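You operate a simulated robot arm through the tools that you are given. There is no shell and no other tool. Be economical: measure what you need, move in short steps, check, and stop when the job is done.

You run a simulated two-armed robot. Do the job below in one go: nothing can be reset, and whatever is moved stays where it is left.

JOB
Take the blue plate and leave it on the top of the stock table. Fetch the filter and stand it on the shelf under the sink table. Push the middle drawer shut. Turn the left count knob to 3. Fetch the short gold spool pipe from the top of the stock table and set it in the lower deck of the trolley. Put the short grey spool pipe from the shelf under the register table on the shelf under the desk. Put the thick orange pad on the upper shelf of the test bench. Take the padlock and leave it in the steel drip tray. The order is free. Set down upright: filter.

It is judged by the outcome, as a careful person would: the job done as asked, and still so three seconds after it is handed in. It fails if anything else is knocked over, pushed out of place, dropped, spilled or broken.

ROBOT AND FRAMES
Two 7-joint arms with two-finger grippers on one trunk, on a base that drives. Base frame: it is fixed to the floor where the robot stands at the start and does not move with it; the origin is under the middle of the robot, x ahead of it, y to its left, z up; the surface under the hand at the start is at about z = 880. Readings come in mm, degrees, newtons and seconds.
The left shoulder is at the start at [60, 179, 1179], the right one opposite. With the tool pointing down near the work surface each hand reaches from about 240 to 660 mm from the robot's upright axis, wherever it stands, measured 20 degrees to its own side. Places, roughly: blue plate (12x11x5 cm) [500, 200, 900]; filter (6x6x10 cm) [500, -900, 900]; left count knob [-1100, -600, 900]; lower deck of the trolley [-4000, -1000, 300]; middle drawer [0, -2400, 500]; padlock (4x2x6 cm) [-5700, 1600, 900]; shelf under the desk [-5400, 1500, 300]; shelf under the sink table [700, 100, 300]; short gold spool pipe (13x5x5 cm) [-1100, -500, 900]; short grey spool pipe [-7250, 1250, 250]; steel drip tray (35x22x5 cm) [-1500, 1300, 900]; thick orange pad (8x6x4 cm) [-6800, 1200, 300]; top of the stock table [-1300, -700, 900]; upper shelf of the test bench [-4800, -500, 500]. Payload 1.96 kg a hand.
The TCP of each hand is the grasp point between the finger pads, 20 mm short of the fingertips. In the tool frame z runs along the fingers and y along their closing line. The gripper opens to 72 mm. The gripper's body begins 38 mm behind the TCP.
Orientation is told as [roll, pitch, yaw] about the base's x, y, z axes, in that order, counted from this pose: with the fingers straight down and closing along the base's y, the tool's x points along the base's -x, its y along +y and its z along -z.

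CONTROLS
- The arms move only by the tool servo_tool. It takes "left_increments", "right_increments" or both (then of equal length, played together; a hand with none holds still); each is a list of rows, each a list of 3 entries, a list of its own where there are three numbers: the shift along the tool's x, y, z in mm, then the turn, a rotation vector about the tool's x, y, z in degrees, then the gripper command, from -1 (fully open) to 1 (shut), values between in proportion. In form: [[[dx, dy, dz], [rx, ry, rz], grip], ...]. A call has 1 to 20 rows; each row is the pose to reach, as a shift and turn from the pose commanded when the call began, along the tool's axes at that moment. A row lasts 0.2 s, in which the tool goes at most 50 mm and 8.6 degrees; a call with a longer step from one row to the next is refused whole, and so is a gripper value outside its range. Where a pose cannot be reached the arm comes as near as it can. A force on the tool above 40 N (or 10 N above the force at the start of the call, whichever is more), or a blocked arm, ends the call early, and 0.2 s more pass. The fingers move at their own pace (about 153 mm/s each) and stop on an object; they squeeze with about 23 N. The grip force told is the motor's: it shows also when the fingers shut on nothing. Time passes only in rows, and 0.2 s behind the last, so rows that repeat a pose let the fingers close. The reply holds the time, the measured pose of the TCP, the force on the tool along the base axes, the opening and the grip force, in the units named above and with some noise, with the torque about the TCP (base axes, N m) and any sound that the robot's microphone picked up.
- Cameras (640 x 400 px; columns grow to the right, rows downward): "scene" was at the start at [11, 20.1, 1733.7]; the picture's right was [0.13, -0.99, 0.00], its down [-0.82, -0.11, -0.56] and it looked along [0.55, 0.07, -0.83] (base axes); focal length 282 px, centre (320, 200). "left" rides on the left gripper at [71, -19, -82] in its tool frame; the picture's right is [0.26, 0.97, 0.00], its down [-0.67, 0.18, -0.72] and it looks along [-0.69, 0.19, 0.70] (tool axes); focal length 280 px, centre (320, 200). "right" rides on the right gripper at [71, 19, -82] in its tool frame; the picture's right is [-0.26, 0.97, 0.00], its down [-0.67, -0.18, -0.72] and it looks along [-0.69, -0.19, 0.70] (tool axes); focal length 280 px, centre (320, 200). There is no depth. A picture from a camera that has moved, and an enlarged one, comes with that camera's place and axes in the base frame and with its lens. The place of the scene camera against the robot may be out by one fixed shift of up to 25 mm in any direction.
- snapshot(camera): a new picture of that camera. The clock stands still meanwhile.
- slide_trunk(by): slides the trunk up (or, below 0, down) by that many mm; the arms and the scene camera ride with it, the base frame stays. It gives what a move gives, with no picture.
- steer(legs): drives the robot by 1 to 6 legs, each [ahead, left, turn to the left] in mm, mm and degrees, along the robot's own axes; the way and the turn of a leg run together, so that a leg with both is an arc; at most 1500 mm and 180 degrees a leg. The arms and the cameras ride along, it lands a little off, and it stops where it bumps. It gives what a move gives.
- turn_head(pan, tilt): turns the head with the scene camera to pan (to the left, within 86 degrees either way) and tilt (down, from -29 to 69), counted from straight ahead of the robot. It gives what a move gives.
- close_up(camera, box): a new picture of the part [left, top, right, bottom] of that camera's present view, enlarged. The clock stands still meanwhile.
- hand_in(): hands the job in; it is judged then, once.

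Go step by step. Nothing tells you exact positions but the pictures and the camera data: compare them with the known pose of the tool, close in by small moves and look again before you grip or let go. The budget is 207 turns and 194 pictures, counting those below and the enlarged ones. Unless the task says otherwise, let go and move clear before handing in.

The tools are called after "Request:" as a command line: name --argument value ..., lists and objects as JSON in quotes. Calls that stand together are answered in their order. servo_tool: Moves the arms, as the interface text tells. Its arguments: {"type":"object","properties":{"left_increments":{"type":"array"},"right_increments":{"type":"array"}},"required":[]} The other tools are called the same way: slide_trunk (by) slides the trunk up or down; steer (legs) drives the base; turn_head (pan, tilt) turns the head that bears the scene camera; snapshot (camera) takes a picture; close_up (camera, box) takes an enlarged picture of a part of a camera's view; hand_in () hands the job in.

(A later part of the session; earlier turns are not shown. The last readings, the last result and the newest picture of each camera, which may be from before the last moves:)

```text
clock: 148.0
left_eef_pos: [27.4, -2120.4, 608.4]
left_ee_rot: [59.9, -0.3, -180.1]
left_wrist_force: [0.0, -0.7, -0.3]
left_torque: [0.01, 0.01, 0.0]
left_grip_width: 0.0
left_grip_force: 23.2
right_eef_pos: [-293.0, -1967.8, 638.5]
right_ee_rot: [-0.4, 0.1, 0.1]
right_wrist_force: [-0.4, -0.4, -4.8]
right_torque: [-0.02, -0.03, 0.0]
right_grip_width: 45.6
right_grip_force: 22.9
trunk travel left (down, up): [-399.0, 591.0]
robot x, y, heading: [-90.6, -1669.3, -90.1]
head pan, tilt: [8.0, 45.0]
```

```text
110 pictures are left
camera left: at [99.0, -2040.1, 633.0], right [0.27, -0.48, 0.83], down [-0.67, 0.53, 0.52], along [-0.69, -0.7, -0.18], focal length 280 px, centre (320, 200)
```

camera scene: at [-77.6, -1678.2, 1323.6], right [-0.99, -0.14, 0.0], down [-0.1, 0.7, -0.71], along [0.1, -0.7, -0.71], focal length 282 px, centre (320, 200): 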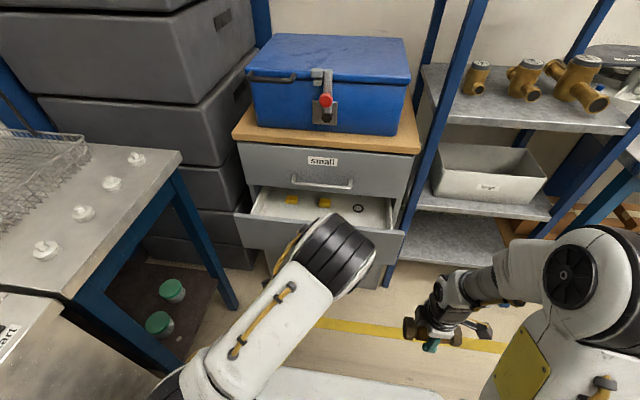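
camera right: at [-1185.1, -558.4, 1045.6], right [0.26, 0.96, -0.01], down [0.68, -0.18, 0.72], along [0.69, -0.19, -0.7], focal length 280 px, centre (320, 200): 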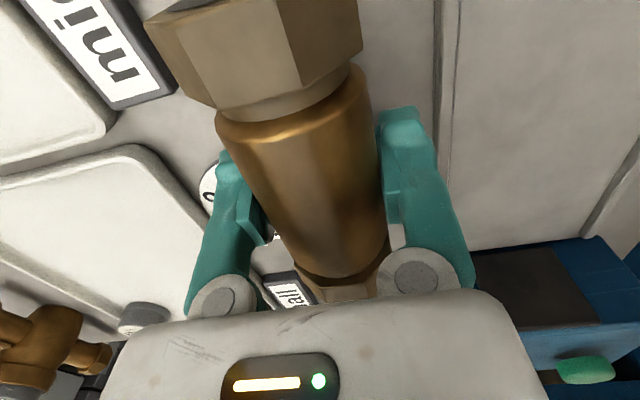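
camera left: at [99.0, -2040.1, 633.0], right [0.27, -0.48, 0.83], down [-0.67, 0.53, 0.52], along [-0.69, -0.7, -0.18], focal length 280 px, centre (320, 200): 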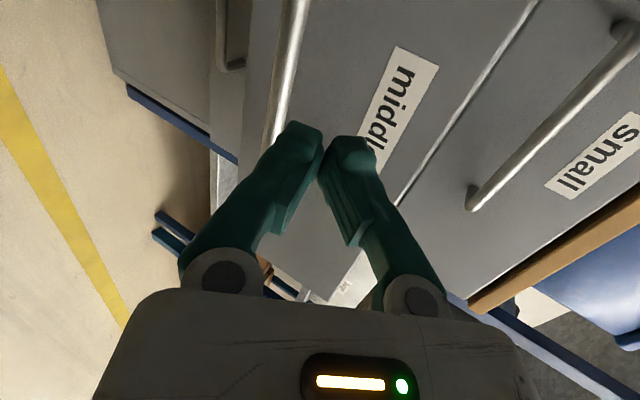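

The fingertips face the drawer front between handle and top edge. I push forward slowly.

Request:
servo_tool --left_increments '[[[0, 10, 17.3], [0, 0, 0], 1], [[0, 20, 34.6], [0, 0, 0], 1], [[0, 30, 52], [0, 0, 0], 1], [[0, 40, 69.3], [0, 0, 0], 1], [[0, 50, 86.6], [0, 0, 0], 1], [[0, 60, 104], [0, 0, 0], 1], [[0, 70, 121], [0, 0, 0], 1]]'

Request:
snapshot --camera "left"

Request:
snapshot --camera "scene"

```text
clock: 149.6
left_eef_pos: [27.9, -2258.5, 609.5]
left_ee_rot: [60.1, -0.3, -180.0]
left_wrist_force: [-0.5, 0.8, -0.7]
left_torque: [0.0, 0.0, 0.02]
left_grip_width: 0.0
left_grip_force: 22.9
right_eef_pos: [-291.8, -1967.3, 636.5]
right_ee_rot: [-0.4, 0.2, 0.1]
right_wrist_force: [-0.2, -0.2, -4.3]
right_torque: [0.02, 0.01, -0.01]
right_grip_width: 45.7
right_grip_force: 22.6
trunk travel left (down, up): [-399.0, 591.0]
robot x, y, heading: [-88.7, -1665.7, -89.9]
head pan, tilt: [8.0, 45.0]
```

```text
109 pictures are left
camera left: at [98.8, -2179.2, 633.2], right [0.27, -0.48, 0.83], down [-0.67, 0.53, 0.52], along [-0.69, -0.7, -0.18], focal length 280 px, centre (320, 200)
```

left: 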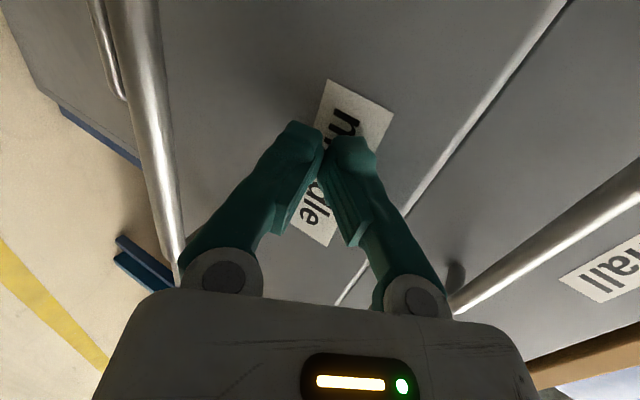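

```text
108 pictures are left
camera scene: at [-77.5, -1678.4, 1323.6], right [-0.99, -0.14, 0.0], down [-0.1, 0.7, -0.71], along [0.1, -0.7, -0.71], focal length 282 px, centre (320, 200)
```

scene: 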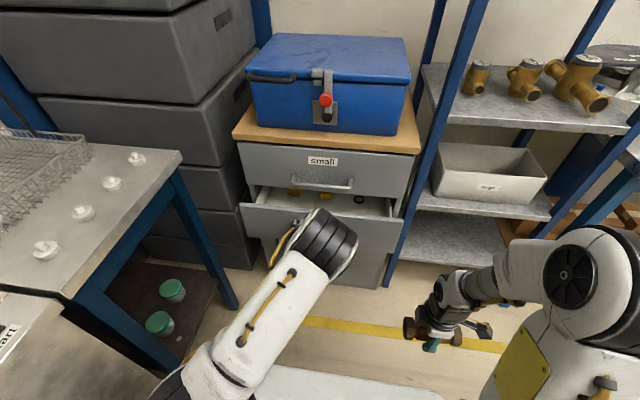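

The drawer is sliding in. I continue by driving forward gently.

Request:
steer --legs '[[50, 0, 0]]'

Request:
snapshot --camera "scene"

```text
clock: 150.5
left_eef_pos: [26.0, -2309.8, 608.0]
left_ee_rot: [59.9, -0.3, 180.0]
left_wrist_force: [-0.2, -0.6, -0.2]
left_torque: [-0.01, -0.03, 0.02]
left_grip_width: 0.1
left_grip_force: 23.0
right_eef_pos: [-292.5, -2018.9, 636.2]
right_ee_rot: [-0.4, 0.1, 0.2]
right_wrist_force: [-0.5, -0.9, -4.6]
right_torque: [0.04, -0.01, 0.0]
right_grip_width: 45.3
right_grip_force: 22.8
trunk travel left (down, up): [-399.0, 591.0]
robot x, y, heading: [-88.9, -1722.0, -89.9]
head pan, tilt: [8.0, 45.0]
```

```text
107 pictures are left
camera scene: at [-77.5, -1730.5, 1323.6], right [-0.99, -0.14, 0.0], down [-0.1, 0.7, -0.71], along [0.1, -0.7, -0.71], focal length 282 px, centre (320, 200)
```

scene: 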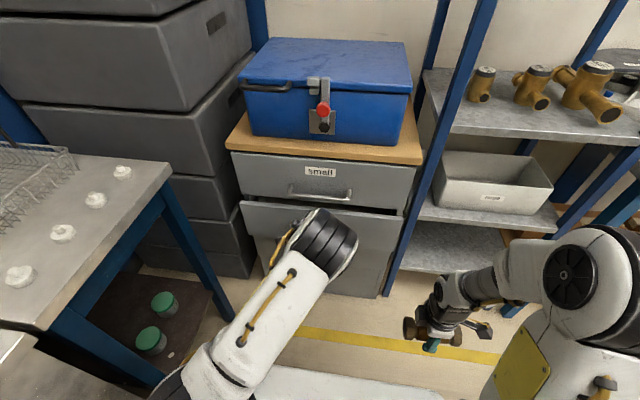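

Request:
steer --legs '[[25, 0, 0]]'

Request:
snapshot --camera "left"

Request:
close_up --camera "scene" --box '[210, 120, 440, 300]'

```text
clock: 151.3
left_eef_pos: [27.7, -2333.9, 608.5]
left_ee_rot: [59.9, -0.3, -180.0]
left_wrist_force: [-0.4, -0.7, 0.1]
left_torque: [-0.01, 0.04, 0.05]
left_grip_width: 0.3
left_grip_force: 23.4
right_eef_pos: [-291.8, -2043.7, 637.2]
right_ee_rot: [-0.4, 0.2, 0.2]
right_wrist_force: [0.7, -1.0, -4.8]
right_torque: [-0.01, -0.03, 0.01]
right_grip_width: 45.5
right_grip_force: 23.4
trunk travel left (down, up): [-399.0, 591.0]
robot x, y, heading: [-90.7, -1742.9, -90.4]
head pan, tilt: [8.0, 45.0]
```

```text
106 pictures are left
camera left: at [98.5, -2255.0, 632.6], right [0.27, -0.48, 0.83], down [-0.67, 0.53, 0.52], along [-0.69, -0.7, -0.18], focal length 280 px, centre (320, 200)
```

left: 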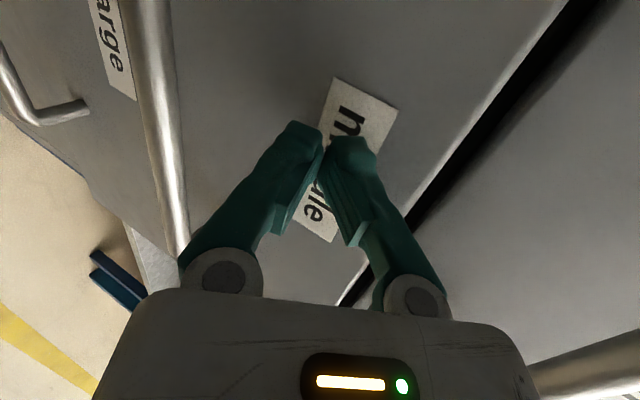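

```text
2.22 times, centred on (325, 210) of scene
camera zoom: at [-77.6, -1755.1, 1323.6], right [-0.99, -0.14, 0.0], down [-0.1, 0.7, -0.71], along [0.1, -0.7, -0.71], focal length 626 px, centre (309, 178)
```

zoom: 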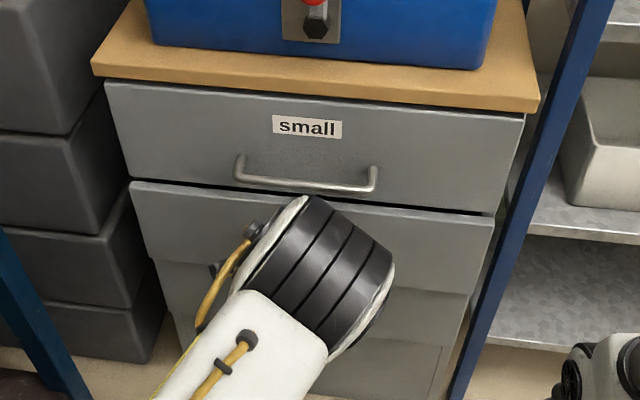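

Request:
servo_tool --left_increments '[[[0, 2.5, 4.3], [0, 0, 0], 1], [[0, 5, 8.7], [0, 0, 0], 1], [[0, 7.5, 13], [0, 0, 0], 1], [[0, 10, 17.3], [0, 0, 0], 1], [[0, 12.5, 21.6], [0, 0, 0], 1], [[0, 15, 26], [0, 0, 0], 1], [[0, 17.5, 30], [0, 0, 0], 1], [[0, 20, 34.6], [0, 0, 0], 1], [[0, 22.5, 39], [0, 0, 0], 1], [[0, 25, 43], [0, 0, 0], 1]]'

Request:
snapshot --camera "left"

Request:
close_up --camera "scene" --box '[210, 120, 440, 300]'

```text
clock: 152.7
left_eef_pos: [27.5, -2355.3, 607.1]
left_ee_rot: [59.3, -0.3, -179.9]
left_wrist_force: [-0.4, 20.4, 2.8]
left_torque: [-0.08, 0.0, 0.0]
left_grip_width: 0.0
left_grip_force: 22.5
right_eef_pos: [-292.8, -2041.0, 637.5]
right_ee_rot: [-0.5, 0.0, 0.1]
right_wrist_force: [0.0, 0.1, -4.2]
right_torque: [0.01, -0.02, 0.01]
right_grip_width: 45.6
right_grip_force: 22.5
trunk travel left (down, up): [-399.0, 591.0]
robot x, y, heading: [-91.8, -1742.5, -90.2]
head pan, tilt: [8.0, 45.0]
stopped in row 6 (left hand): the force on the tool passed its limit at 47 N (the readings are from after the stop); the commanded pose is now the measured one
```

```text
104 pictures are left
camera left: at [98.3, -2276.0, 632.2], right [0.27, -0.49, 0.83], down [-0.67, 0.52, 0.52], along [-0.69, -0.7, -0.19], focal length 280 px, centre (320, 200)
```

left: 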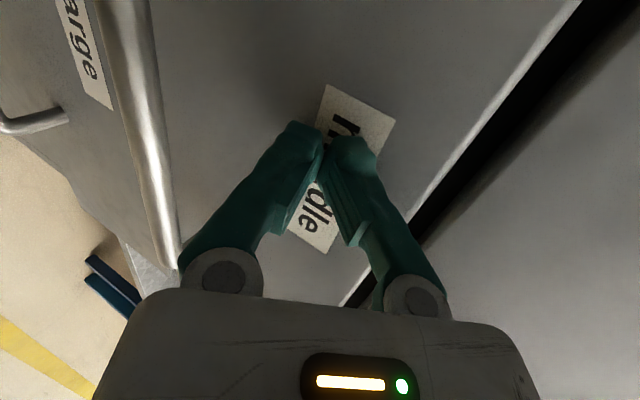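

```text
2.22 times, centred on (325, 210) of scene
camera zoom: at [-77.9, -1749.9, 1323.8], right [-0.99, -0.14, 0.0], down [-0.1, 0.7, -0.71], along [0.1, -0.7, -0.71], focal length 626 px, centre (309, 178)
```

zoom: 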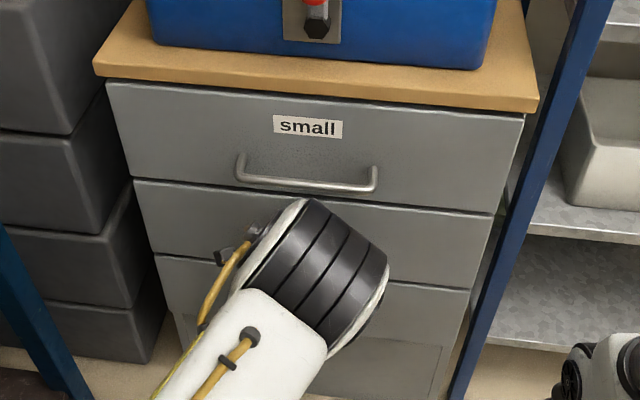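

The drawer is shut, flush with its neighbours. I back away and fold the left hand, then head for the aisle toward the trolley.

Request:
steer --legs '[[-1200, 0, 0]]'

Request:
close_up --camera "scene" --box '[200, 60, 400, 220]'

Request:
servo_tool --left_increments '[[[0, -10, -17], [7.5, 0, 0], 1], [[0, -20, -35], [15, 0, 0], 1], [[0, -30, -52], [22.5, 0, 0], 1], [[0, -40, -69], [30, 0, 0], 1], [[0, -50, -87], [37.5, 0, 0], 1], [[0, -60, -104], [45, 0, 0], 1], [[0, -70, -120], [52.5, 0, 0], 1], [[0, -80, -138], [60, 0, 0], 1], [[0, -80, -138], [60, 0, 0], 1]]'

Request:
steer --legs '[[-750, 0, 0], [0, 0, -90]]'

Request:
turn_head --pan 0 --tilt 20

Request:
slide_trunk --by 250

Request:
snapshot --camera "scene"

```text
clock: 158.8
left_eef_pos: [26.3, -1151.9, 605.9]
left_ee_rot: [59.3, -0.2, -179.1]
left_wrist_force: [-0.8, -0.1, 0.9]
left_torque: [-0.02, -0.02, 0.02]
left_grip_width: 0.1
left_grip_force: 23.3
right_eef_pos: [-297.3, -840.9, 637.1]
right_ee_rot: [-0.4, 0.1, 1.0]
right_wrist_force: [0.1, 0.1, -3.6]
right_torque: [0.04, 0.0, 0.04]
right_grip_width: 45.3
right_grip_force: 23.1
trunk travel left (down, up): [-399.0, 591.0]
robot x, y, heading: [-99.2, -540.0, -89.2]
head pan, tilt: [8.0, 45.0]
```

```text
2.50 times, centred on (300, 140) of scene
camera zoom: at [-86.8, -548.8, 1323.6], right [-0.99, -0.15, 0.0], down [-0.11, 0.7, -0.71], along [0.11, -0.7, -0.71], focal length 704 px, centre (370, 350)
```

zoom: 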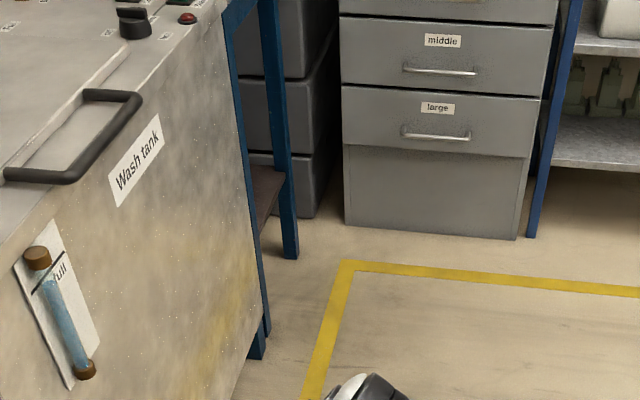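

```text
clock: 160.8
left_eef_pos: [25.5, -992.0, 607.6]
left_ee_rot: [-0.7, -0.3, -179.1]
left_wrist_force: [0.6, 0.6, -0.1]
left_torque: [0.01, -0.04, 0.01]
left_grip_width: 0.0
left_grip_force: 22.6
right_eef_pos: [-298.2, -840.9, 636.6]
right_ee_rot: [-0.4, 0.1, 1.0]
right_wrist_force: [0.0, -0.3, -4.2]
right_torque: [0.0, 0.0, 0.01]
right_grip_width: 45.4
right_grip_force: 23.1
trunk travel left (down, up): [-399.0, 591.0]
robot x, y, heading: [-100.5, -537.8, -89.3]
head pan, tilt: [8.0, 45.0]
```

```text
clock: 168.7
left_eef_pos: [-569.1, 81.9, 607.7]
left_ee_rot: [-0.6, -0.3, 92.5]
left_wrist_force: [-0.1, -0.3, -1.0]
left_torque: [-0.01, -0.01, 0.02]
left_grip_width: 0.1
left_grip_force: 23.1
right_eef_pos: [-426.2, 408.8, 637.7]
right_ee_rot: [-0.4, 0.2, -87.4]
right_wrist_force: [0.7, 0.1, -4.8]
right_torque: [-0.03, 0.05, 0.03]
right_grip_width: 45.4
right_grip_force: 22.5
trunk travel left (down, up): [-399.0, 591.0]
robot x, y, heading: [-121.1, 215.8, -177.4]
head pan, tilt: [8.0, 45.0]
```

```text
clock: 169.6
left_eef_pos: [-569.9, 82.0, 607.6]
left_ee_rot: [-0.6, -0.4, 92.6]
left_wrist_force: [0.0, -0.8, -0.4]
left_torque: [0.01, 0.02, 0.0]
left_grip_width: 0.2
left_grip_force: 23.1
right_eef_pos: [-427.7, 409.4, 636.1]
right_ee_rot: [-0.4, 0.1, -87.4]
right_wrist_force: [0.3, 0.3, -4.5]
right_torque: [-0.03, 0.0, 0.04]
right_grip_width: 45.5
right_grip_force: 22.6
trunk travel left (down, up): [-399.0, 591.0]
robot x, y, heading: [-120.7, 216.8, -177.7]
head pan, tilt: [0.0, 20.0]
```

```text
clock: 172.2
left_eef_pos: [-569.7, 81.9, 856.5]
left_ee_rot: [-0.6, -0.3, 92.5]
left_wrist_force: [-0.4, 1.1, 0.1]
left_torque: [0.02, 0.01, -0.01]
left_grip_width: 0.1
left_grip_force: 22.8
right_eef_pos: [-428.3, 407.9, 886.3]
right_ee_rot: [-0.5, 0.2, -87.4]
right_wrist_force: [0.3, 0.1, -4.3]
right_torque: [-0.01, -0.01, 0.01]
right_grip_width: 45.3
right_grip_force: 22.8
trunk travel left (down, up): [-649.0, 341.0]
robot x, y, heading: [-119.4, 219.7, -177.5]
head pan, tilt: [0.0, 20.0]
```

```text
101 pictures are left
camera scene: at [-152.5, 228.7, 1612.2], right [-0.04, 1.0, 0.0], down [0.34, 0.01, -0.94], along [-0.94, -0.04, -0.34], focal length 282 px, centre (320, 200)
```

scene: 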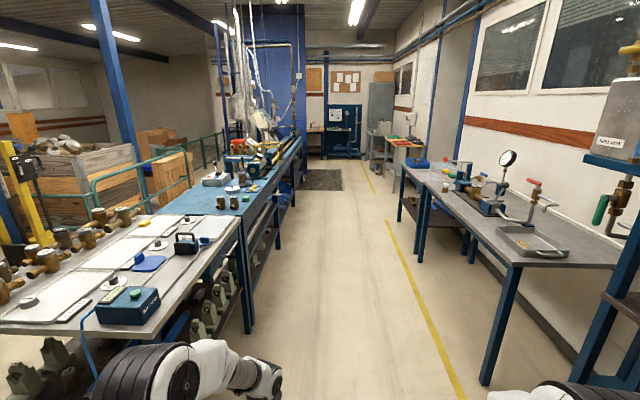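

The aisle toward -x is clear, the drip tray stands on the right-hand bench. I straighten and drive along the aisle.

Request:
steer --legs '[[0, 0, -2.4], [1500, 0, 0], [1300, 0, 0]]'

Request:
turn_head --pan 30 --tilt 25

Request:
snapshot --camera "scene"

Request:
turn_head --pan -30 --tilt 25

Request:
snapshot --camera "scene"

```text
clock: 186.2
left_eef_pos: [-3384.6, 34.0, 857.4]
left_ee_rot: [-0.6, -0.3, 91.3]
left_wrist_force: [0.6, 0.1, 0.6]
left_torque: [-0.01, 0.02, 0.02]
left_grip_width: 0.1
left_grip_force: 22.9
right_eef_pos: [-3236.2, 358.5, 886.2]
right_ee_rot: [-0.4, 0.1, -88.7]
right_wrist_force: [0.0, -0.2, -4.6]
right_torque: [-0.02, 0.0, 0.0]
right_grip_width: 45.3
right_grip_force: 22.2
trunk travel left (down, up): [-649.0, 341.0]
robot x, y, heading: [-2932.4, 162.6, -178.8]
head pan, tilt: [0.0, 20.0]
```

```text
clock: 187.2
left_eef_pos: [-3385.1, 35.0, 857.2]
left_ee_rot: [-0.6, -0.3, 91.4]
left_wrist_force: [0.6, -0.3, 0.0]
left_torque: [0.04, 0.0, 0.01]
left_grip_width: 0.0
left_grip_force: 23.4
right_eef_pos: [-3234.5, 358.9, 887.2]
right_ee_rot: [-0.4, 0.1, -88.6]
right_wrist_force: [0.0, 0.8, -4.3]
right_torque: [-0.01, 0.05, -0.01]
right_grip_width: 45.3
right_grip_force: 23.0
trunk travel left (down, up): [-649.0, 341.0]
robot x, y, heading: [-2928.7, 162.5, -178.7]
head pan, tilt: [30.0, 25.0]
```

```text
100 pictures are left
camera scene: at [-2951.3, 126.9, 1604.2], right [-0.52, 0.85, 0.0], down [0.36, 0.22, -0.91], along [-0.77, -0.47, -0.42], focal length 282 px, centre (320, 200)
```

scene: 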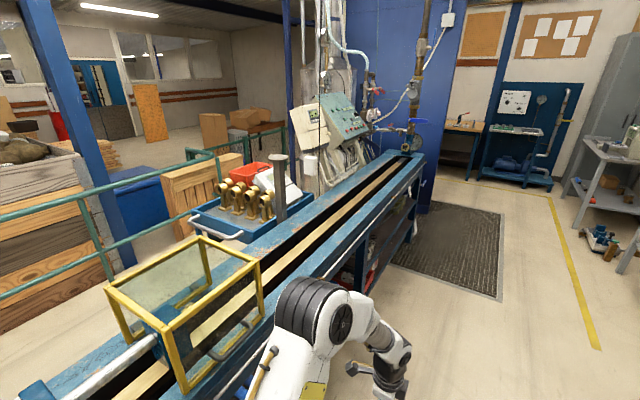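

```text
clock: 188.4
left_eef_pos: [-3385.0, 34.2, 858.3]
left_ee_rot: [-0.6, -0.2, 91.3]
left_wrist_force: [0.1, -0.2, 0.3]
left_torque: [0.0, 0.01, -0.04]
left_grip_width: 0.0
left_grip_force: 22.7
right_eef_pos: [-3236.4, 357.9, 886.8]
right_ee_rot: [-0.4, 0.1, -88.6]
right_wrist_force: [0.6, 0.2, -4.6]
right_torque: [-0.07, -0.02, 0.01]
right_grip_width: 44.9
right_grip_force: 23.6
trunk travel left (down, up): [-649.0, 341.0]
robot x, y, heading: [-2928.6, 158.6, -178.7]
head pan, tilt: [-30.0, 25.0]
```

```text
99 pictures are left
camera scene: at [-2953.3, 218.8, 1604.2], right [0.48, 0.88, 0.0], down [0.37, -0.2, -0.91], along [-0.8, 0.43, -0.42], focal length 282 px, centre (320, 200)
```

scene: 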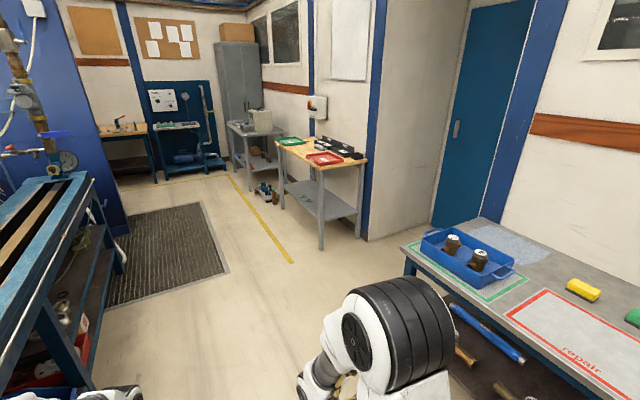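

The trolley (blue cart with brass parts) stands behind the long test bench, to be reached from its far side later. The desk, with red and green trays, is ahead on the right; I do the things at that end first with the left hand, and drive on.

Request:
steer --legs '[[0, -250, -1.2], [1500, 0, 0], [700, 0, 0]]'

Request:
turn_head --pan -45 --tilt 30

Request:
snapshot --camera "scene"

Request:
turn_head --pan 75 --tilt 25

Request:
snapshot --camera "scene"

```text
clock: 200.6
left_eef_pos: [-5565.5, 323.2, 857.2]
left_ee_rot: [-0.6, -0.4, 89.3]
left_wrist_force: [0.2, 0.1, 0.4]
left_torque: [0.0, 0.02, 0.0]
left_grip_width: 0.0
left_grip_force: 22.8
right_eef_pos: [-5406.7, 642.1, 886.2]
right_ee_rot: [-0.4, 0.1, -90.7]
right_wrist_force: [-0.8, 0.0, -4.1]
right_torque: [-0.03, 0.01, -0.01]
right_grip_width: 45.2
right_grip_force: 23.3
trunk travel left (down, up): [-649.0, 341.0]
robot x, y, heading: [-5106.5, 436.0, 179.3]
head pan, tilt: [-30.0, 25.0]
```

```text
clock: 201.4
left_eef_pos: [-5566.8, 323.2, 856.8]
left_ee_rot: [-0.6, -0.3, 89.2]
left_wrist_force: [-0.1, 0.3, -0.1]
left_torque: [-0.03, -0.01, 0.02]
left_grip_width: 0.0
left_grip_force: 23.1
right_eef_pos: [-5404.7, 642.2, 886.5]
right_ee_rot: [-0.4, 0.1, -90.6]
right_wrist_force: [0.9, -0.3, -3.7]
right_torque: [-0.01, 0.02, -0.04]
right_grip_width: 45.1
right_grip_force: 23.0
trunk travel left (down, up): [-649.0, 341.0]
robot x, y, heading: [-5108.6, 434.0, 179.0]
head pan, tilt: [-45.0, 30.0]
```

```text
98 pictures are left
camera scene: at [-5112.2, 510.1, 1596.2], right [0.72, 0.7, 0.0], down [0.35, -0.36, -0.87], along [-0.6, 0.62, -0.5], focal length 282 px, centre (320, 200)
```

scene: 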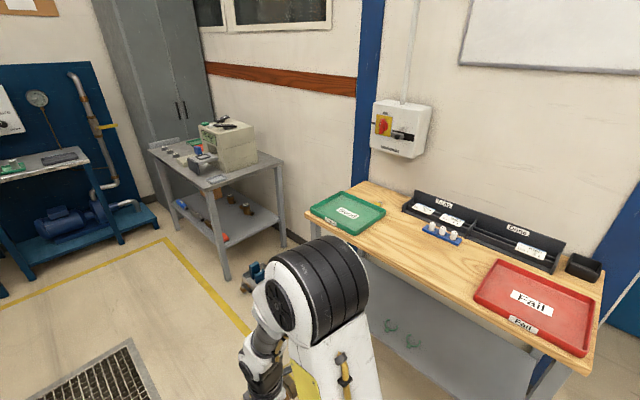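

```text
clock: 203.4
left_eef_pos: [-5566.9, 324.0, 858.0]
left_ee_rot: [-0.7, -0.2, 89.2]
left_wrist_force: [-0.8, -0.8, 0.1]
left_torque: [0.01, -0.02, 0.01]
left_grip_width: 0.0
left_grip_force: 22.4
right_eef_pos: [-5405.7, 642.1, 886.2]
right_ee_rot: [-0.4, 0.2, -90.6]
right_wrist_force: [-0.5, -1.1, -4.2]
right_torque: [-0.02, 0.02, -0.01]
right_grip_width: 45.1
right_grip_force: 22.5
trunk travel left (down, up): [-649.0, 341.0]
robot x, y, heading: [-5110.7, 433.5, 179.3]
head pan, tilt: [75.0, 25.0]
```

```text
97 pictures are left
camera scene: at [-5074.4, 356.7, 1604.2], right [-0.96, 0.27, 0.0], down [0.12, 0.41, -0.91], along [-0.25, -0.87, -0.42], focal length 282 px, centre (320, 200)
```

scene: 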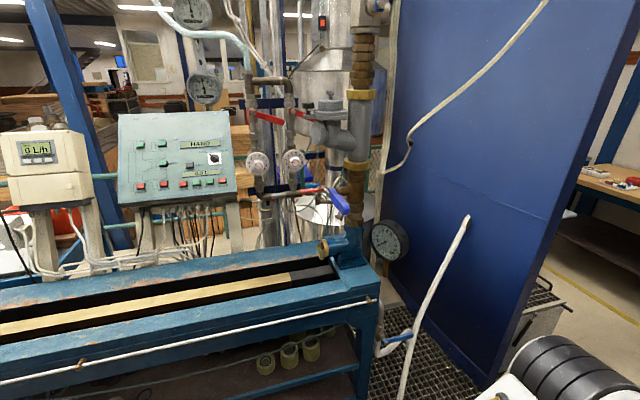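

The desk is on the right with trays; the grey table farther on is the register table with its shelf. I zoom in on both.

Request:
turn_head --pan -55 --tilt 30

Request:
close_up --camera "scene" --box '[220, 150, 560, 360]'

Request:
close_up --camera "scene" --box '[90, 100, 250, 280]'

```text
clock: 205.5
left_eef_pos: [-5566.2, 322.5, 856.7]
left_ee_rot: [-0.6, -0.3, 89.3]
left_wrist_force: [-0.7, 0.4, -0.5]
left_torque: [0.02, 0.0, -0.01]
left_grip_width: 0.2
left_grip_force: 23.1
right_eef_pos: [-5404.5, 642.1, 886.4]
right_ee_rot: [-0.5, 0.1, -90.7]
right_wrist_force: [-0.1, -0.7, -4.1]
right_torque: [-0.03, 0.01, 0.02]
right_grip_width: 45.4
right_grip_force: 22.9
trunk travel left (down, up): [-649.0, 341.0]
robot x, y, heading: [-5107.9, 437.6, 179.4]
head pan, tilt: [-55.0, 30.0]
```

```text
1.88 times, centred on (390, 255) of scene
camera zoom: at [-5100.2, 520.1, 1596.2], right [0.83, 0.56, 0.0], down [0.28, -0.41, -0.87], along [-0.49, 0.72, -0.5], focal length 530 px, centre (188, 96)
```

zoom: 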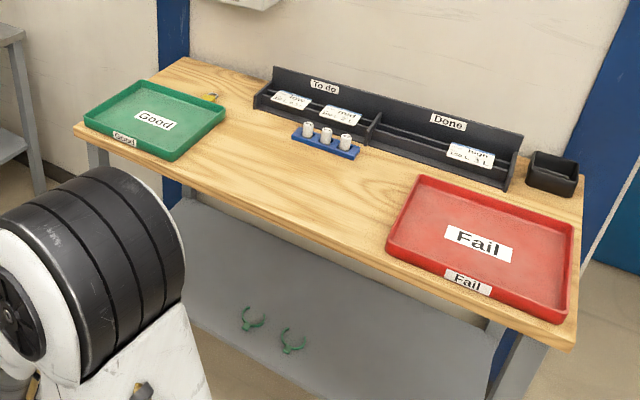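

```text
2.22 times, centred on (170, 190) of scene
camera zoom: at [-5100.2, 520.1, 1596.2], right [0.83, 0.56, 0.0], down [0.28, -0.41, -0.87], along [-0.49, 0.72, -0.5], focal length 626 px, centre (653, 222)
```

zoom: 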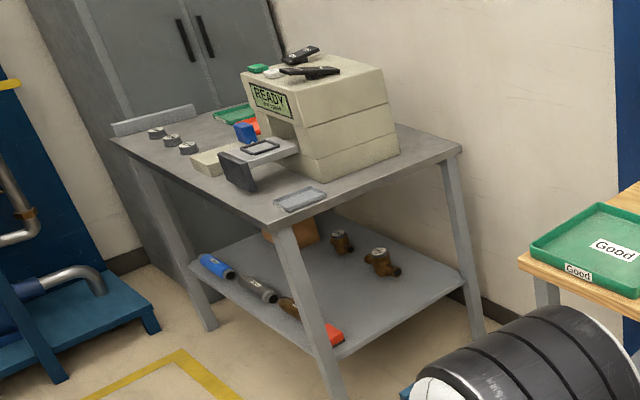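

The padlock lies behind the green "Good" tray near [-5748, 1577]; on the register shelf lie the grey pipe near [-7306, 1247] and the red-orange pad near [-6830, 1241]. I drive nearer and turn to face that table.

Request:
steer --legs '[[1200, 0, 0], [0, 0, -89.3], [0, 400, 0]]'

Request:
turn_head --pan 25 --tilt 42

Request:
snapshot --camera "scene"

```text
clock: 217.4
left_eef_pos: [-6842.9, 862.3, 858.5]
left_ee_rot: [-0.6, -0.3, 3.0]
left_wrist_force: [-0.1, -0.2, 0.5]
left_torque: [0.03, 0.01, 0.02]
left_grip_width: 0.0
left_grip_force: 22.3
right_eef_pos: [-6515.3, 722.8, 887.3]
right_ee_rot: [-0.5, 0.1, -177.0]
right_wrist_force: [0.1, -0.8, -4.8]
right_torque: [0.0, 0.01, 0.0]
right_grip_width: 45.2
right_grip_force: 23.5
trunk travel left (down, up): [-649.0, 341.0]
robot x, y, heading: [-6701.1, 419.4, 92.8]
head pan, tilt: [-55.0, 30.0]
```

```text
clock: 218.9
left_eef_pos: [-6843.4, 862.9, 858.1]
left_ee_rot: [-0.6, -0.3, 2.9]
left_wrist_force: [-1.0, 0.0, 0.2]
left_torque: [-0.03, 0.02, -0.04]
left_grip_width: 0.1
left_grip_force: 23.3
right_eef_pos: [-6514.7, 722.8, 886.5]
right_ee_rot: [-0.4, 0.1, -177.0]
right_wrist_force: [0.7, -0.3, -4.0]
right_torque: [-0.01, 0.01, -0.01]
right_grip_width: 45.4
right_grip_force: 23.2
trunk travel left (down, up): [-649.0, 341.0]
robot x, y, heading: [-6703.0, 413.1, 92.4]
head pan, tilt: [25.0, 42.0]
```

```text
94 pictures are left
camera scene: at [-6737.9, 440.0, 1577.9], right [0.88, 0.47, 0.0], down [0.31, -0.59, -0.74], along [-0.35, 0.66, -0.67], focal length 282 px, centre (320, 200)
```

scene: 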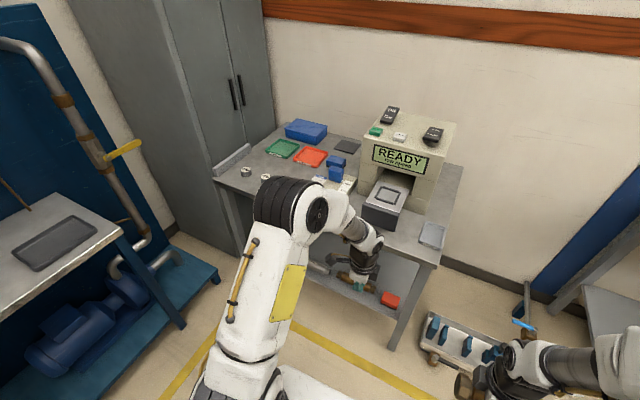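

I see the register table and its shelf; the pad is near [-6768, 1226], the grey pipe hidden behind my hand, about x = -7170. I square up, shift left, open the hand, lower the trunk and look.

Request:
steer --legs '[[0, 0, -2.5], [0, 330, 0]]'

Request:
slide_trunk --by -400

Request:
turn_head --pan 10 --tilt 30

Request:
snapshot --camera "scene"

Request:
snapshot --camera "left"

```text
clock: 221.6
left_eef_pos: [-7162.3, 866.1, 857.0]
left_ee_rot: [-0.7, -0.2, 0.5]
left_wrist_force: [-0.5, 0.9, -0.7]
left_torque: [0.0, -0.01, 0.03]
left_grip_width: 0.1
left_grip_force: 23.1
right_eef_pos: [-6841.2, 713.3, 887.2]
right_ee_rot: [-0.4, 0.1, -179.4]
right_wrist_force: [-0.1, 0.1, -4.1]
right_torque: [0.02, 0.02, 0.01]
right_grip_width: 45.4
right_grip_force: 22.8
trunk travel left (down, up): [-649.0, 341.0]
robot x, y, heading: [-7038.8, 410.6, 90.3]
head pan, tilt: [25.0, 42.0]
```

```text
clock: 225.4
left_eef_pos: [-7162.6, 865.5, 457.3]
left_ee_rot: [-0.5, -0.4, 0.4]
left_wrist_force: [-0.3, 0.0, 0.0]
left_torque: [0.0, 0.0, 0.01]
left_grip_width: 0.0
left_grip_force: 22.5
right_eef_pos: [-6840.4, 712.8, 486.6]
right_ee_rot: [-0.4, 0.1, -179.4]
right_wrist_force: [-0.3, 0.0, -4.6]
right_torque: [-0.02, 0.03, -0.03]
right_grip_width: 45.5
right_grip_force: 22.8
trunk travel left (down, up): [-249.0, 741.0]
robot x, y, heading: [-7039.6, 412.7, 90.4]
head pan, tilt: [25.0, 42.0]
```

```text
clock: 226.2
left_eef_pos: [-7162.7, 866.0, 457.5]
left_ee_rot: [-0.5, -0.3, 0.5]
left_wrist_force: [0.8, 0.2, 0.4]
left_torque: [0.01, -0.01, 0.02]
left_grip_width: 0.0
left_grip_force: 23.1
right_eef_pos: [-6840.4, 711.5, 486.9]
right_ee_rot: [-0.3, 0.2, -179.4]
right_wrist_force: [0.0, -0.2, -3.3]
right_torque: [0.0, 0.06, -0.02]
right_grip_width: 45.3
right_grip_force: 23.1
trunk travel left (down, up): [-249.0, 741.0]
robot x, y, heading: [-7038.6, 412.7, 90.6]
head pan, tilt: [10.0, 30.0]
```

```text
93 pictures are left
camera scene: at [-7056.4, 451.9, 1196.2], right [0.98, 0.18, 0.0], down [0.09, -0.49, -0.87], along [-0.16, 0.85, -0.5], focal length 282 px, centre (320, 200)
```

scene: 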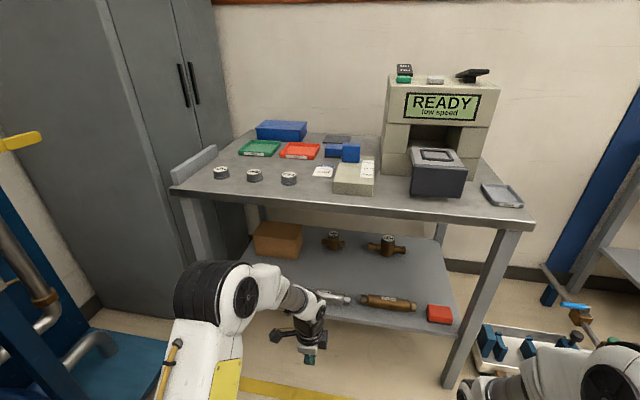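

```text
92 pictures are left
camera left: at [-7233.1, 846.1, 539.4], right [-0.27, 0.96, -0.01], down [0.67, 0.2, 0.72], along [0.69, 0.19, -0.7], focal length 280 px, centre (320, 200)
```

left: 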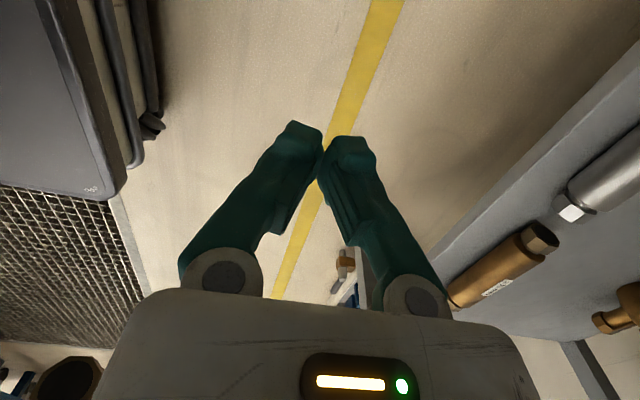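

On the shelf: grey pipe (right end about x = -7060), a long gold pipe, and the red-orange pad, all at y about 1262. I extend the left arm, open the hand and drive in under the tabletop.

Request:
servo_tool --left_increments '[[[0, 30, 0], [0, 0, 0], -1], [[0, 60, 0], [0, 0, 0], -1], [[0, 85, 0], [0, 0, 0], -1], [[0, 85, 0], [0, 0, 0], -1]]'

Request:
steer --legs '[[210, -50, 0]]'

Request:
snapshot --camera "left"

Request:
snapshot --camera "scene"

```text
clock: 227.2
left_eef_pos: [-7163.7, 951.3, 456.1]
left_ee_rot: [-0.6, -0.2, 0.6]
left_wrist_force: [0.5, -0.1, 0.8]
left_torque: [0.0, -0.01, 0.0]
left_grip_width: 72.1
left_grip_force: 0.0
right_eef_pos: [-6841.7, 712.5, 487.6]
right_ee_rot: [-0.4, 0.1, -179.4]
right_wrist_force: [-0.3, -0.4, -4.4]
right_torque: [-0.02, 0.0, -0.02]
right_grip_width: 45.3
right_grip_force: 23.0
trunk travel left (down, up): [-249.0, 741.0]
robot x, y, heading: [-7043.1, 407.5, 90.3]
head pan, tilt: [10.0, 30.0]
```

```text
clock: 229.0
left_eef_pos: [-7112.9, 1154.7, 453.0]
left_ee_rot: [-1.0, -0.2, 0.4]
left_wrist_force: [0.6, 0.9, -0.1]
left_torque: [0.0, 0.01, -0.01]
left_grip_width: 72.2
left_grip_force: 0.0
right_eef_pos: [-6790.7, 918.8, 487.9]
right_ee_rot: [-0.4, 0.0, -179.5]
right_wrist_force: [0.4, 0.4, -3.4]
right_torque: [-0.02, 0.02, 0.0]
right_grip_width: 45.1
right_grip_force: 23.2
trunk travel left (down, up): [-249.0, 741.0]
robot x, y, heading: [-6988.1, 621.5, 90.3]
head pan, tilt: [10.0, 30.0]
stopped in leg 1: the robot was blocked; the commanded pose is now the measured one
```

```text
91 pictures are left
camera left: at [-7184.1, 1136.1, 536.4], right [-0.27, 0.96, -0.02], down [0.67, 0.2, 0.71], along [0.69, 0.18, -0.7], focal length 280 px, centre (320, 200)
```

left: 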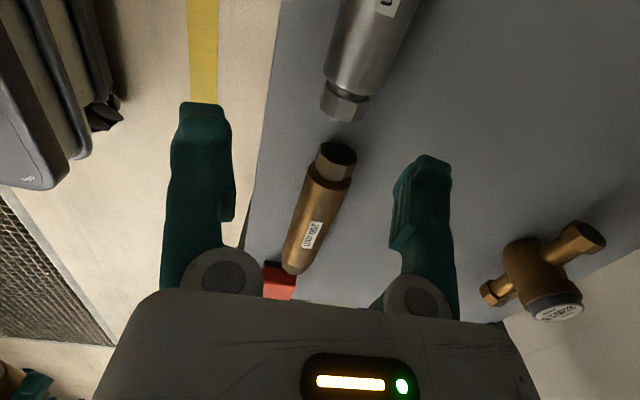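

```text
90 pictures are left
camera scene: at [-7007.2, 657.8, 1196.4], right [0.98, 0.18, 0.0], down [0.09, -0.49, -0.87], along [-0.16, 0.85, -0.5], focal length 282 px, centre (320, 200)
```

scene: 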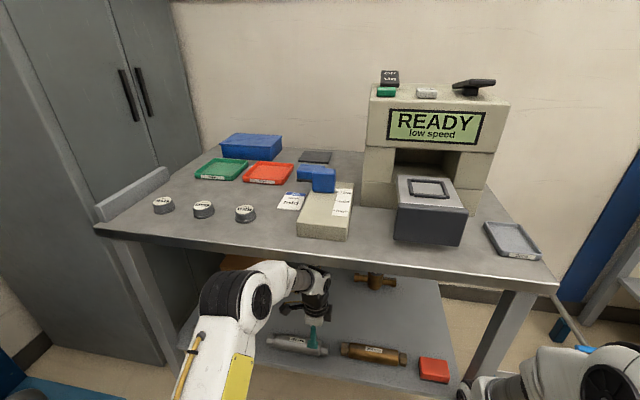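

The robot reported a block at the end of the drive, so I back off 15 mm, and shift left. Two views put the grey pipe at y about 1180, z about 328, x -7283..-7088.

Request:
steer --legs '[[-15, 68, 0]]'

Request:
servo_tool --left_increments '[[[0, 15, 15], [0.8, 0, 0], -1], [[0, 30, 30], [0.8, 0, 0], -1], [[0, 40, 45], [0.8, 0, 0], -1], [[0, 40, 45], [0.8, 0, 0], -1]]'

Request:
snapshot --camera "left"

Request:
snapshot --camera "scene"

```text
clock: 230.0
left_eef_pos: [-7180.6, 1140.7, 454.2]
left_ee_rot: [-1.1, -0.2, 0.4]
left_wrist_force: [-0.2, 0.0, -0.1]
left_torque: [0.02, 0.0, 0.01]
left_grip_width: 72.1
left_grip_force: 0.1
right_eef_pos: [-6858.6, 902.6, 486.3]
right_ee_rot: [-0.3, 0.1, -179.5]
right_wrist_force: [0.6, 0.2, -4.3]
right_torque: [0.01, 0.02, 0.0]
right_grip_width: 45.2
right_grip_force: 22.8
trunk travel left (down, up): [-249.0, 741.0]
robot x, y, heading: [-7061.3, 597.9, 90.2]
head pan, tilt: [10.0, 30.0]
```

```text
clock: 231.0
left_eef_pos: [-7180.0, 1178.5, 409.0]
left_ee_rot: [-1.8, -0.2, 0.4]
left_wrist_force: [-0.3, -0.3, -0.1]
left_torque: [-0.01, 0.0, 0.01]
left_grip_width: 72.0
left_grip_force: 0.1
right_eef_pos: [-6857.5, 903.6, 486.7]
right_ee_rot: [-0.4, 0.1, -179.5]
right_wrist_force: [-0.6, -0.9, -5.5]
right_torque: [0.04, -0.01, 0.01]
right_grip_width: 45.5
right_grip_force: 22.7
trunk travel left (down, up): [-249.0, 741.0]
robot x, y, heading: [-7058.4, 605.0, 90.7]
head pan, tilt: [10.0, 30.0]
```

```text
89 pictures are left
camera left: at [-7251.0, 1161.9, 490.9], right [-0.27, 0.96, -0.03], down [0.67, 0.21, 0.71], along [0.69, 0.17, -0.7], focal length 280 px, centre (320, 200)
```

left: 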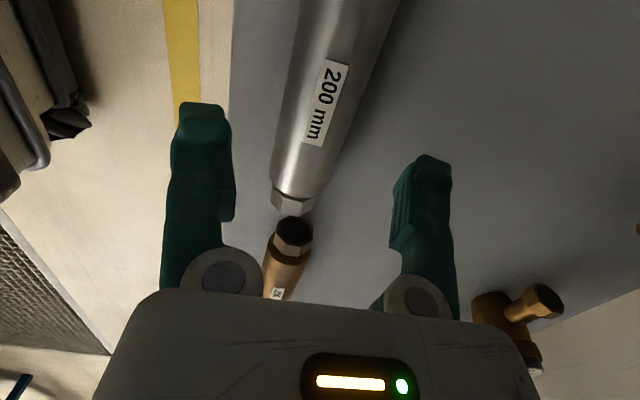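

```text
88 pictures are left
camera scene: at [-7074.6, 643.7, 1196.2], right [0.98, 0.18, 0.0], down [0.09, -0.49, -0.87], along [-0.16, 0.85, -0.5], focal length 282 px, centre (320, 200)
```

scene: 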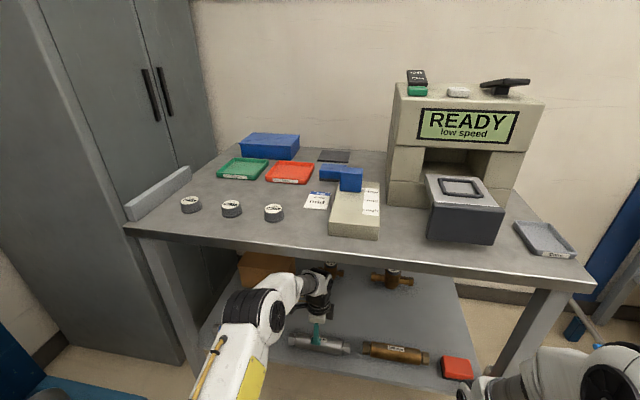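

The grey "200 mm" pipe is centred between the fingers. I level the hand and lower to it.

Request:
servo_tool --left_increments '[[[0, -1, 20], [-1.8, 0, 0], -1], [[0, -1, 40], [-1.8, 0, 0], -1], [[0, -1, 60], [-1.8, 0, 0], -1], [[0, -1, 70], [-1.8, 0, 0], -1], [[0, -1, 75], [-1.8, 0, 0], -1], [[0, -1, 75], [-1.8, 0, 0], -1]]'

Request:
snapshot --camera "left"

```text
clock: 232.4
left_eef_pos: [-7179.2, 1176.1, 332.0]
left_ee_rot: [-0.1, -0.2, 0.4]
left_wrist_force: [-0.1, 0.1, -0.1]
left_torque: [0.0, -0.02, -0.03]
left_grip_width: 72.0
left_grip_force: 0.1
right_eef_pos: [-6858.9, 903.6, 487.8]
right_ee_rot: [-0.3, 0.0, -179.5]
right_wrist_force: [0.2, -0.5, -4.1]
right_torque: [0.01, 0.03, -0.01]
right_grip_width: 45.1
right_grip_force: 22.6
trunk travel left (down, up): [-249.0, 741.0]
robot x, y, heading: [-7060.8, 601.8, 90.2]
head pan, tilt: [10.0, 30.0]
```

```text
87 pictures are left
camera left: at [-7250.7, 1155.7, 414.5], right [-0.27, 0.96, 0.0], down [0.67, 0.19, 0.72], along [0.69, 0.19, -0.7], focal length 280 px, centre (320, 200)
```

left: 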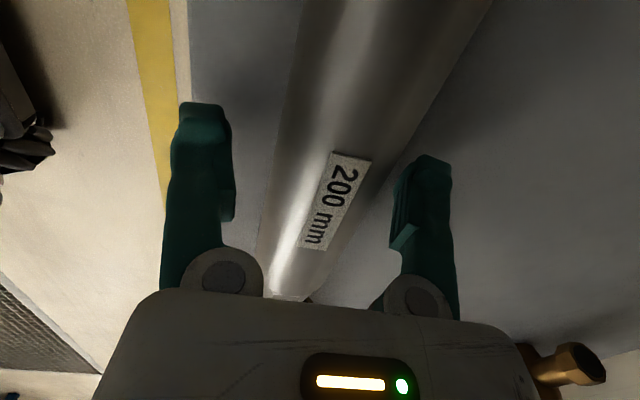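

Request:
servo_tool --left_increments '[[[0, 0, 6], [0, 0, 0], -1], [[0, 0, 12], [0, 0, 0], -1], [[0, 0, 18], [0, 0, 0], -1], [[0, 0, 24], [0, 0, 0], -1], [[0, 0, 24], [0, 0, 0], -1]]'

Request:
snapshot --camera "left"

```text
clock: 233.4
left_eef_pos: [-7181.3, 1176.1, 317.5]
left_ee_rot: [0.2, -0.2, 0.3]
left_wrist_force: [0.1, -12.8, 28.9]
left_torque: [-1.54, 0.0, -0.17]
left_grip_width: 72.0
left_grip_force: 0.3
right_eef_pos: [-6857.9, 902.0, 487.7]
right_ee_rot: [-0.5, 0.1, -179.5]
right_wrist_force: [0.4, 0.6, -4.9]
right_torque: [0.01, -0.01, -0.01]
right_grip_width: 45.3
right_grip_force: 23.1
trunk travel left (down, up): [-249.0, 741.0]
robot x, y, heading: [-7060.6, 603.6, 90.5]
head pan, tilt: [10.0, 30.0]
stopped in row 4 (left hand): the force on the tool passed its limit at 48 N (the readings are from after the stop); the commanded pose is now the measured one
```

```text
86 pictures are left
camera left: at [-7251.5, 1155.8, 399.1], right [-0.27, 0.96, 0.0], down [0.67, 0.19, 0.72], along [0.69, 0.19, -0.7], focal length 280 px, centre (320, 200)
```

left: 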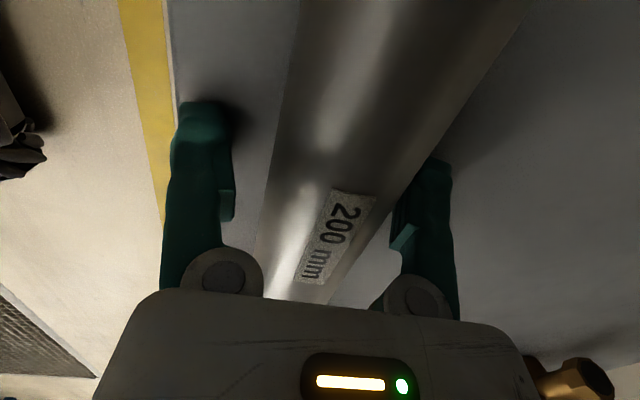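

The tips are at the shelf. I rise 3 mm, close and lift a little.

Request:
servo_tool --left_increments '[[[0, 0, -3], [0, 0, 0], -1], [[0, 0, -3], [0, 0, 0], 0], [[0, 0, -3], [0, 0, 0], 1], [[0, 0, -3], [0, 0, 0], 1], [[0, 0, -3], [0, 0, 0], 1]]'

Request:
servo_tool --left_increments '[[[0, 0, -15], [0, 0, 0], 1], [[0, 0, -35], [0, 0, 0], 1], [[0, 0, -60], [0, 0, 0], 1], [[0, 0, -60], [0, 0, 0], 1]]'

Request:
snapshot --camera "left"

```text
clock: 234.1
left_eef_pos: [-7179.7, 1177.3, 319.2]
left_ee_rot: [0.0, -0.2, 0.5]
left_wrist_force: [1.0, -4.4, 20.7]
left_torque: [-0.5, 0.79, 0.24]
left_grip_width: 46.7
left_grip_force: 22.5
right_eef_pos: [-6857.3, 901.0, 487.1]
right_ee_rot: [-0.5, 0.1, -179.5]
right_wrist_force: [0.4, -0.1, -4.8]
right_torque: [0.05, 0.03, -0.01]
right_grip_width: 45.2
right_grip_force: 23.2
trunk travel left (down, up): [-249.0, 741.0]
robot x, y, heading: [-7059.0, 604.0, 90.2]
head pan, tilt: [10.0, 30.0]
stopped in row 3 (left hand): the force on the tool passed its limit at 54 N (the readings are from after the stop); the commanded pose is now the measured one
```

```text
clock: 235.1
left_eef_pos: [-7182.0, 1177.4, 376.0]
left_ee_rot: [-0.2, -0.2, 0.5]
left_wrist_force: [0.2, 0.1, -5.8]
left_torque: [0.01, 0.0, 0.0]
left_grip_width: 46.5
left_grip_force: 22.6
right_eef_pos: [-6858.0, 902.2, 487.3]
right_ee_rot: [-0.3, 0.0, -179.5]
right_wrist_force: [-0.2, 0.2, -4.0]
right_torque: [0.04, 0.03, 0.0]
right_grip_width: 45.2
right_grip_force: 23.0
trunk travel left (down, up): [-249.0, 741.0]
robot x, y, heading: [-7058.5, 600.2, 90.5]
head pan, tilt: [10.0, 30.0]
```

```text
85 pictures are left
camera left: at [-7251.9, 1158.0, 457.9], right [-0.27, 0.96, 0.0], down [0.67, 0.19, 0.72], along [0.69, 0.19, -0.7], focal length 280 px, centre (320, 200)
```

left: 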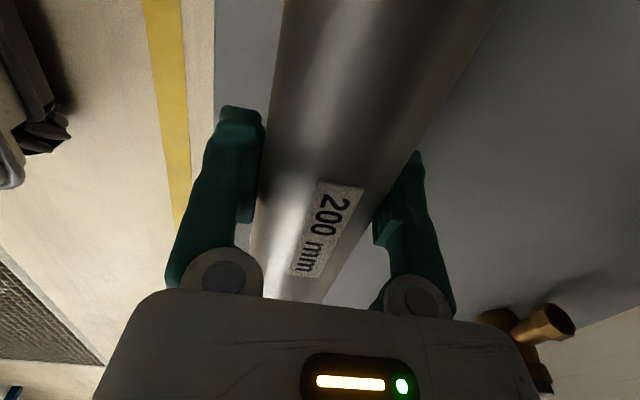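

The grey pipe is in the left hand. I back out and drive right to the desk.

Request:
steer --legs '[[-300, 0, 0], [0, -1000, 0], [0, -940, 0]]'

Request:
turn_head --pan 10 --tilt 35

Request:
snapshot --camera "scene"

```text
clock: 246.4
left_eef_pos: [-5246.6, 901.7, 375.9]
left_ee_rot: [-0.2, -0.2, 0.9]
left_wrist_force: [-0.5, 0.2, -5.7]
left_torque: [0.04, -0.02, 0.02]
left_grip_width: 46.4
left_grip_force: 23.3
right_eef_pos: [-4920.8, 628.3, 486.7]
right_ee_rot: [-0.2, 0.1, -179.0]
right_wrist_force: [0.2, 0.3, -4.4]
right_torque: [-0.01, 0.04, -0.01]
right_grip_width: 45.4
right_grip_force: 23.0
trunk travel left (down, up): [-249.0, 741.0]
robot x, y, heading: [-5120.0, 327.1, 90.5]
head pan, tilt: [10.0, 30.0]
```

```text
clock: 247.1
left_eef_pos: [-5246.3, 901.5, 375.6]
left_ee_rot: [-0.2, -0.1, 0.9]
left_wrist_force: [-0.9, 0.1, -4.7]
left_torque: [0.0, 0.05, 0.01]
left_grip_width: 46.3
left_grip_force: 23.8
right_eef_pos: [-4921.2, 629.1, 486.6]
right_ee_rot: [-0.3, 0.1, -179.0]
right_wrist_force: [-0.1, -0.2, -3.3]
right_torque: [-0.01, 0.05, 0.03]
right_grip_width: 45.1
right_grip_force: 23.2
trunk travel left (down, up): [-249.0, 741.0]
robot x, y, heading: [-5120.0, 328.3, 91.1]
head pan, tilt: [10.0, 35.0]
```

```text
84 pictures are left
camera scene: at [-5134.8, 365.8, 1188.4], right [0.98, 0.19, 0.0], down [0.11, -0.56, -0.82], along [-0.16, 0.8, -0.57], focal length 282 px, centre (320, 200)
```

scene: 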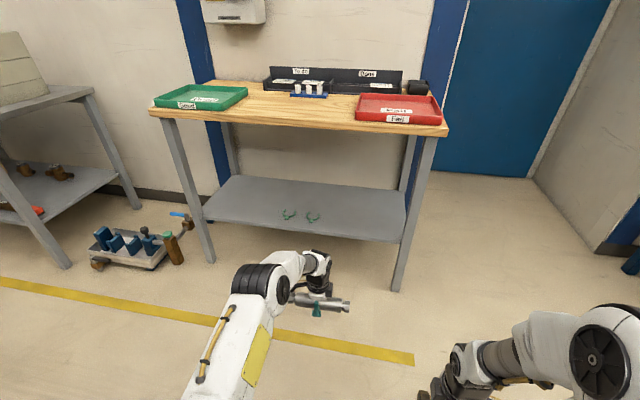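

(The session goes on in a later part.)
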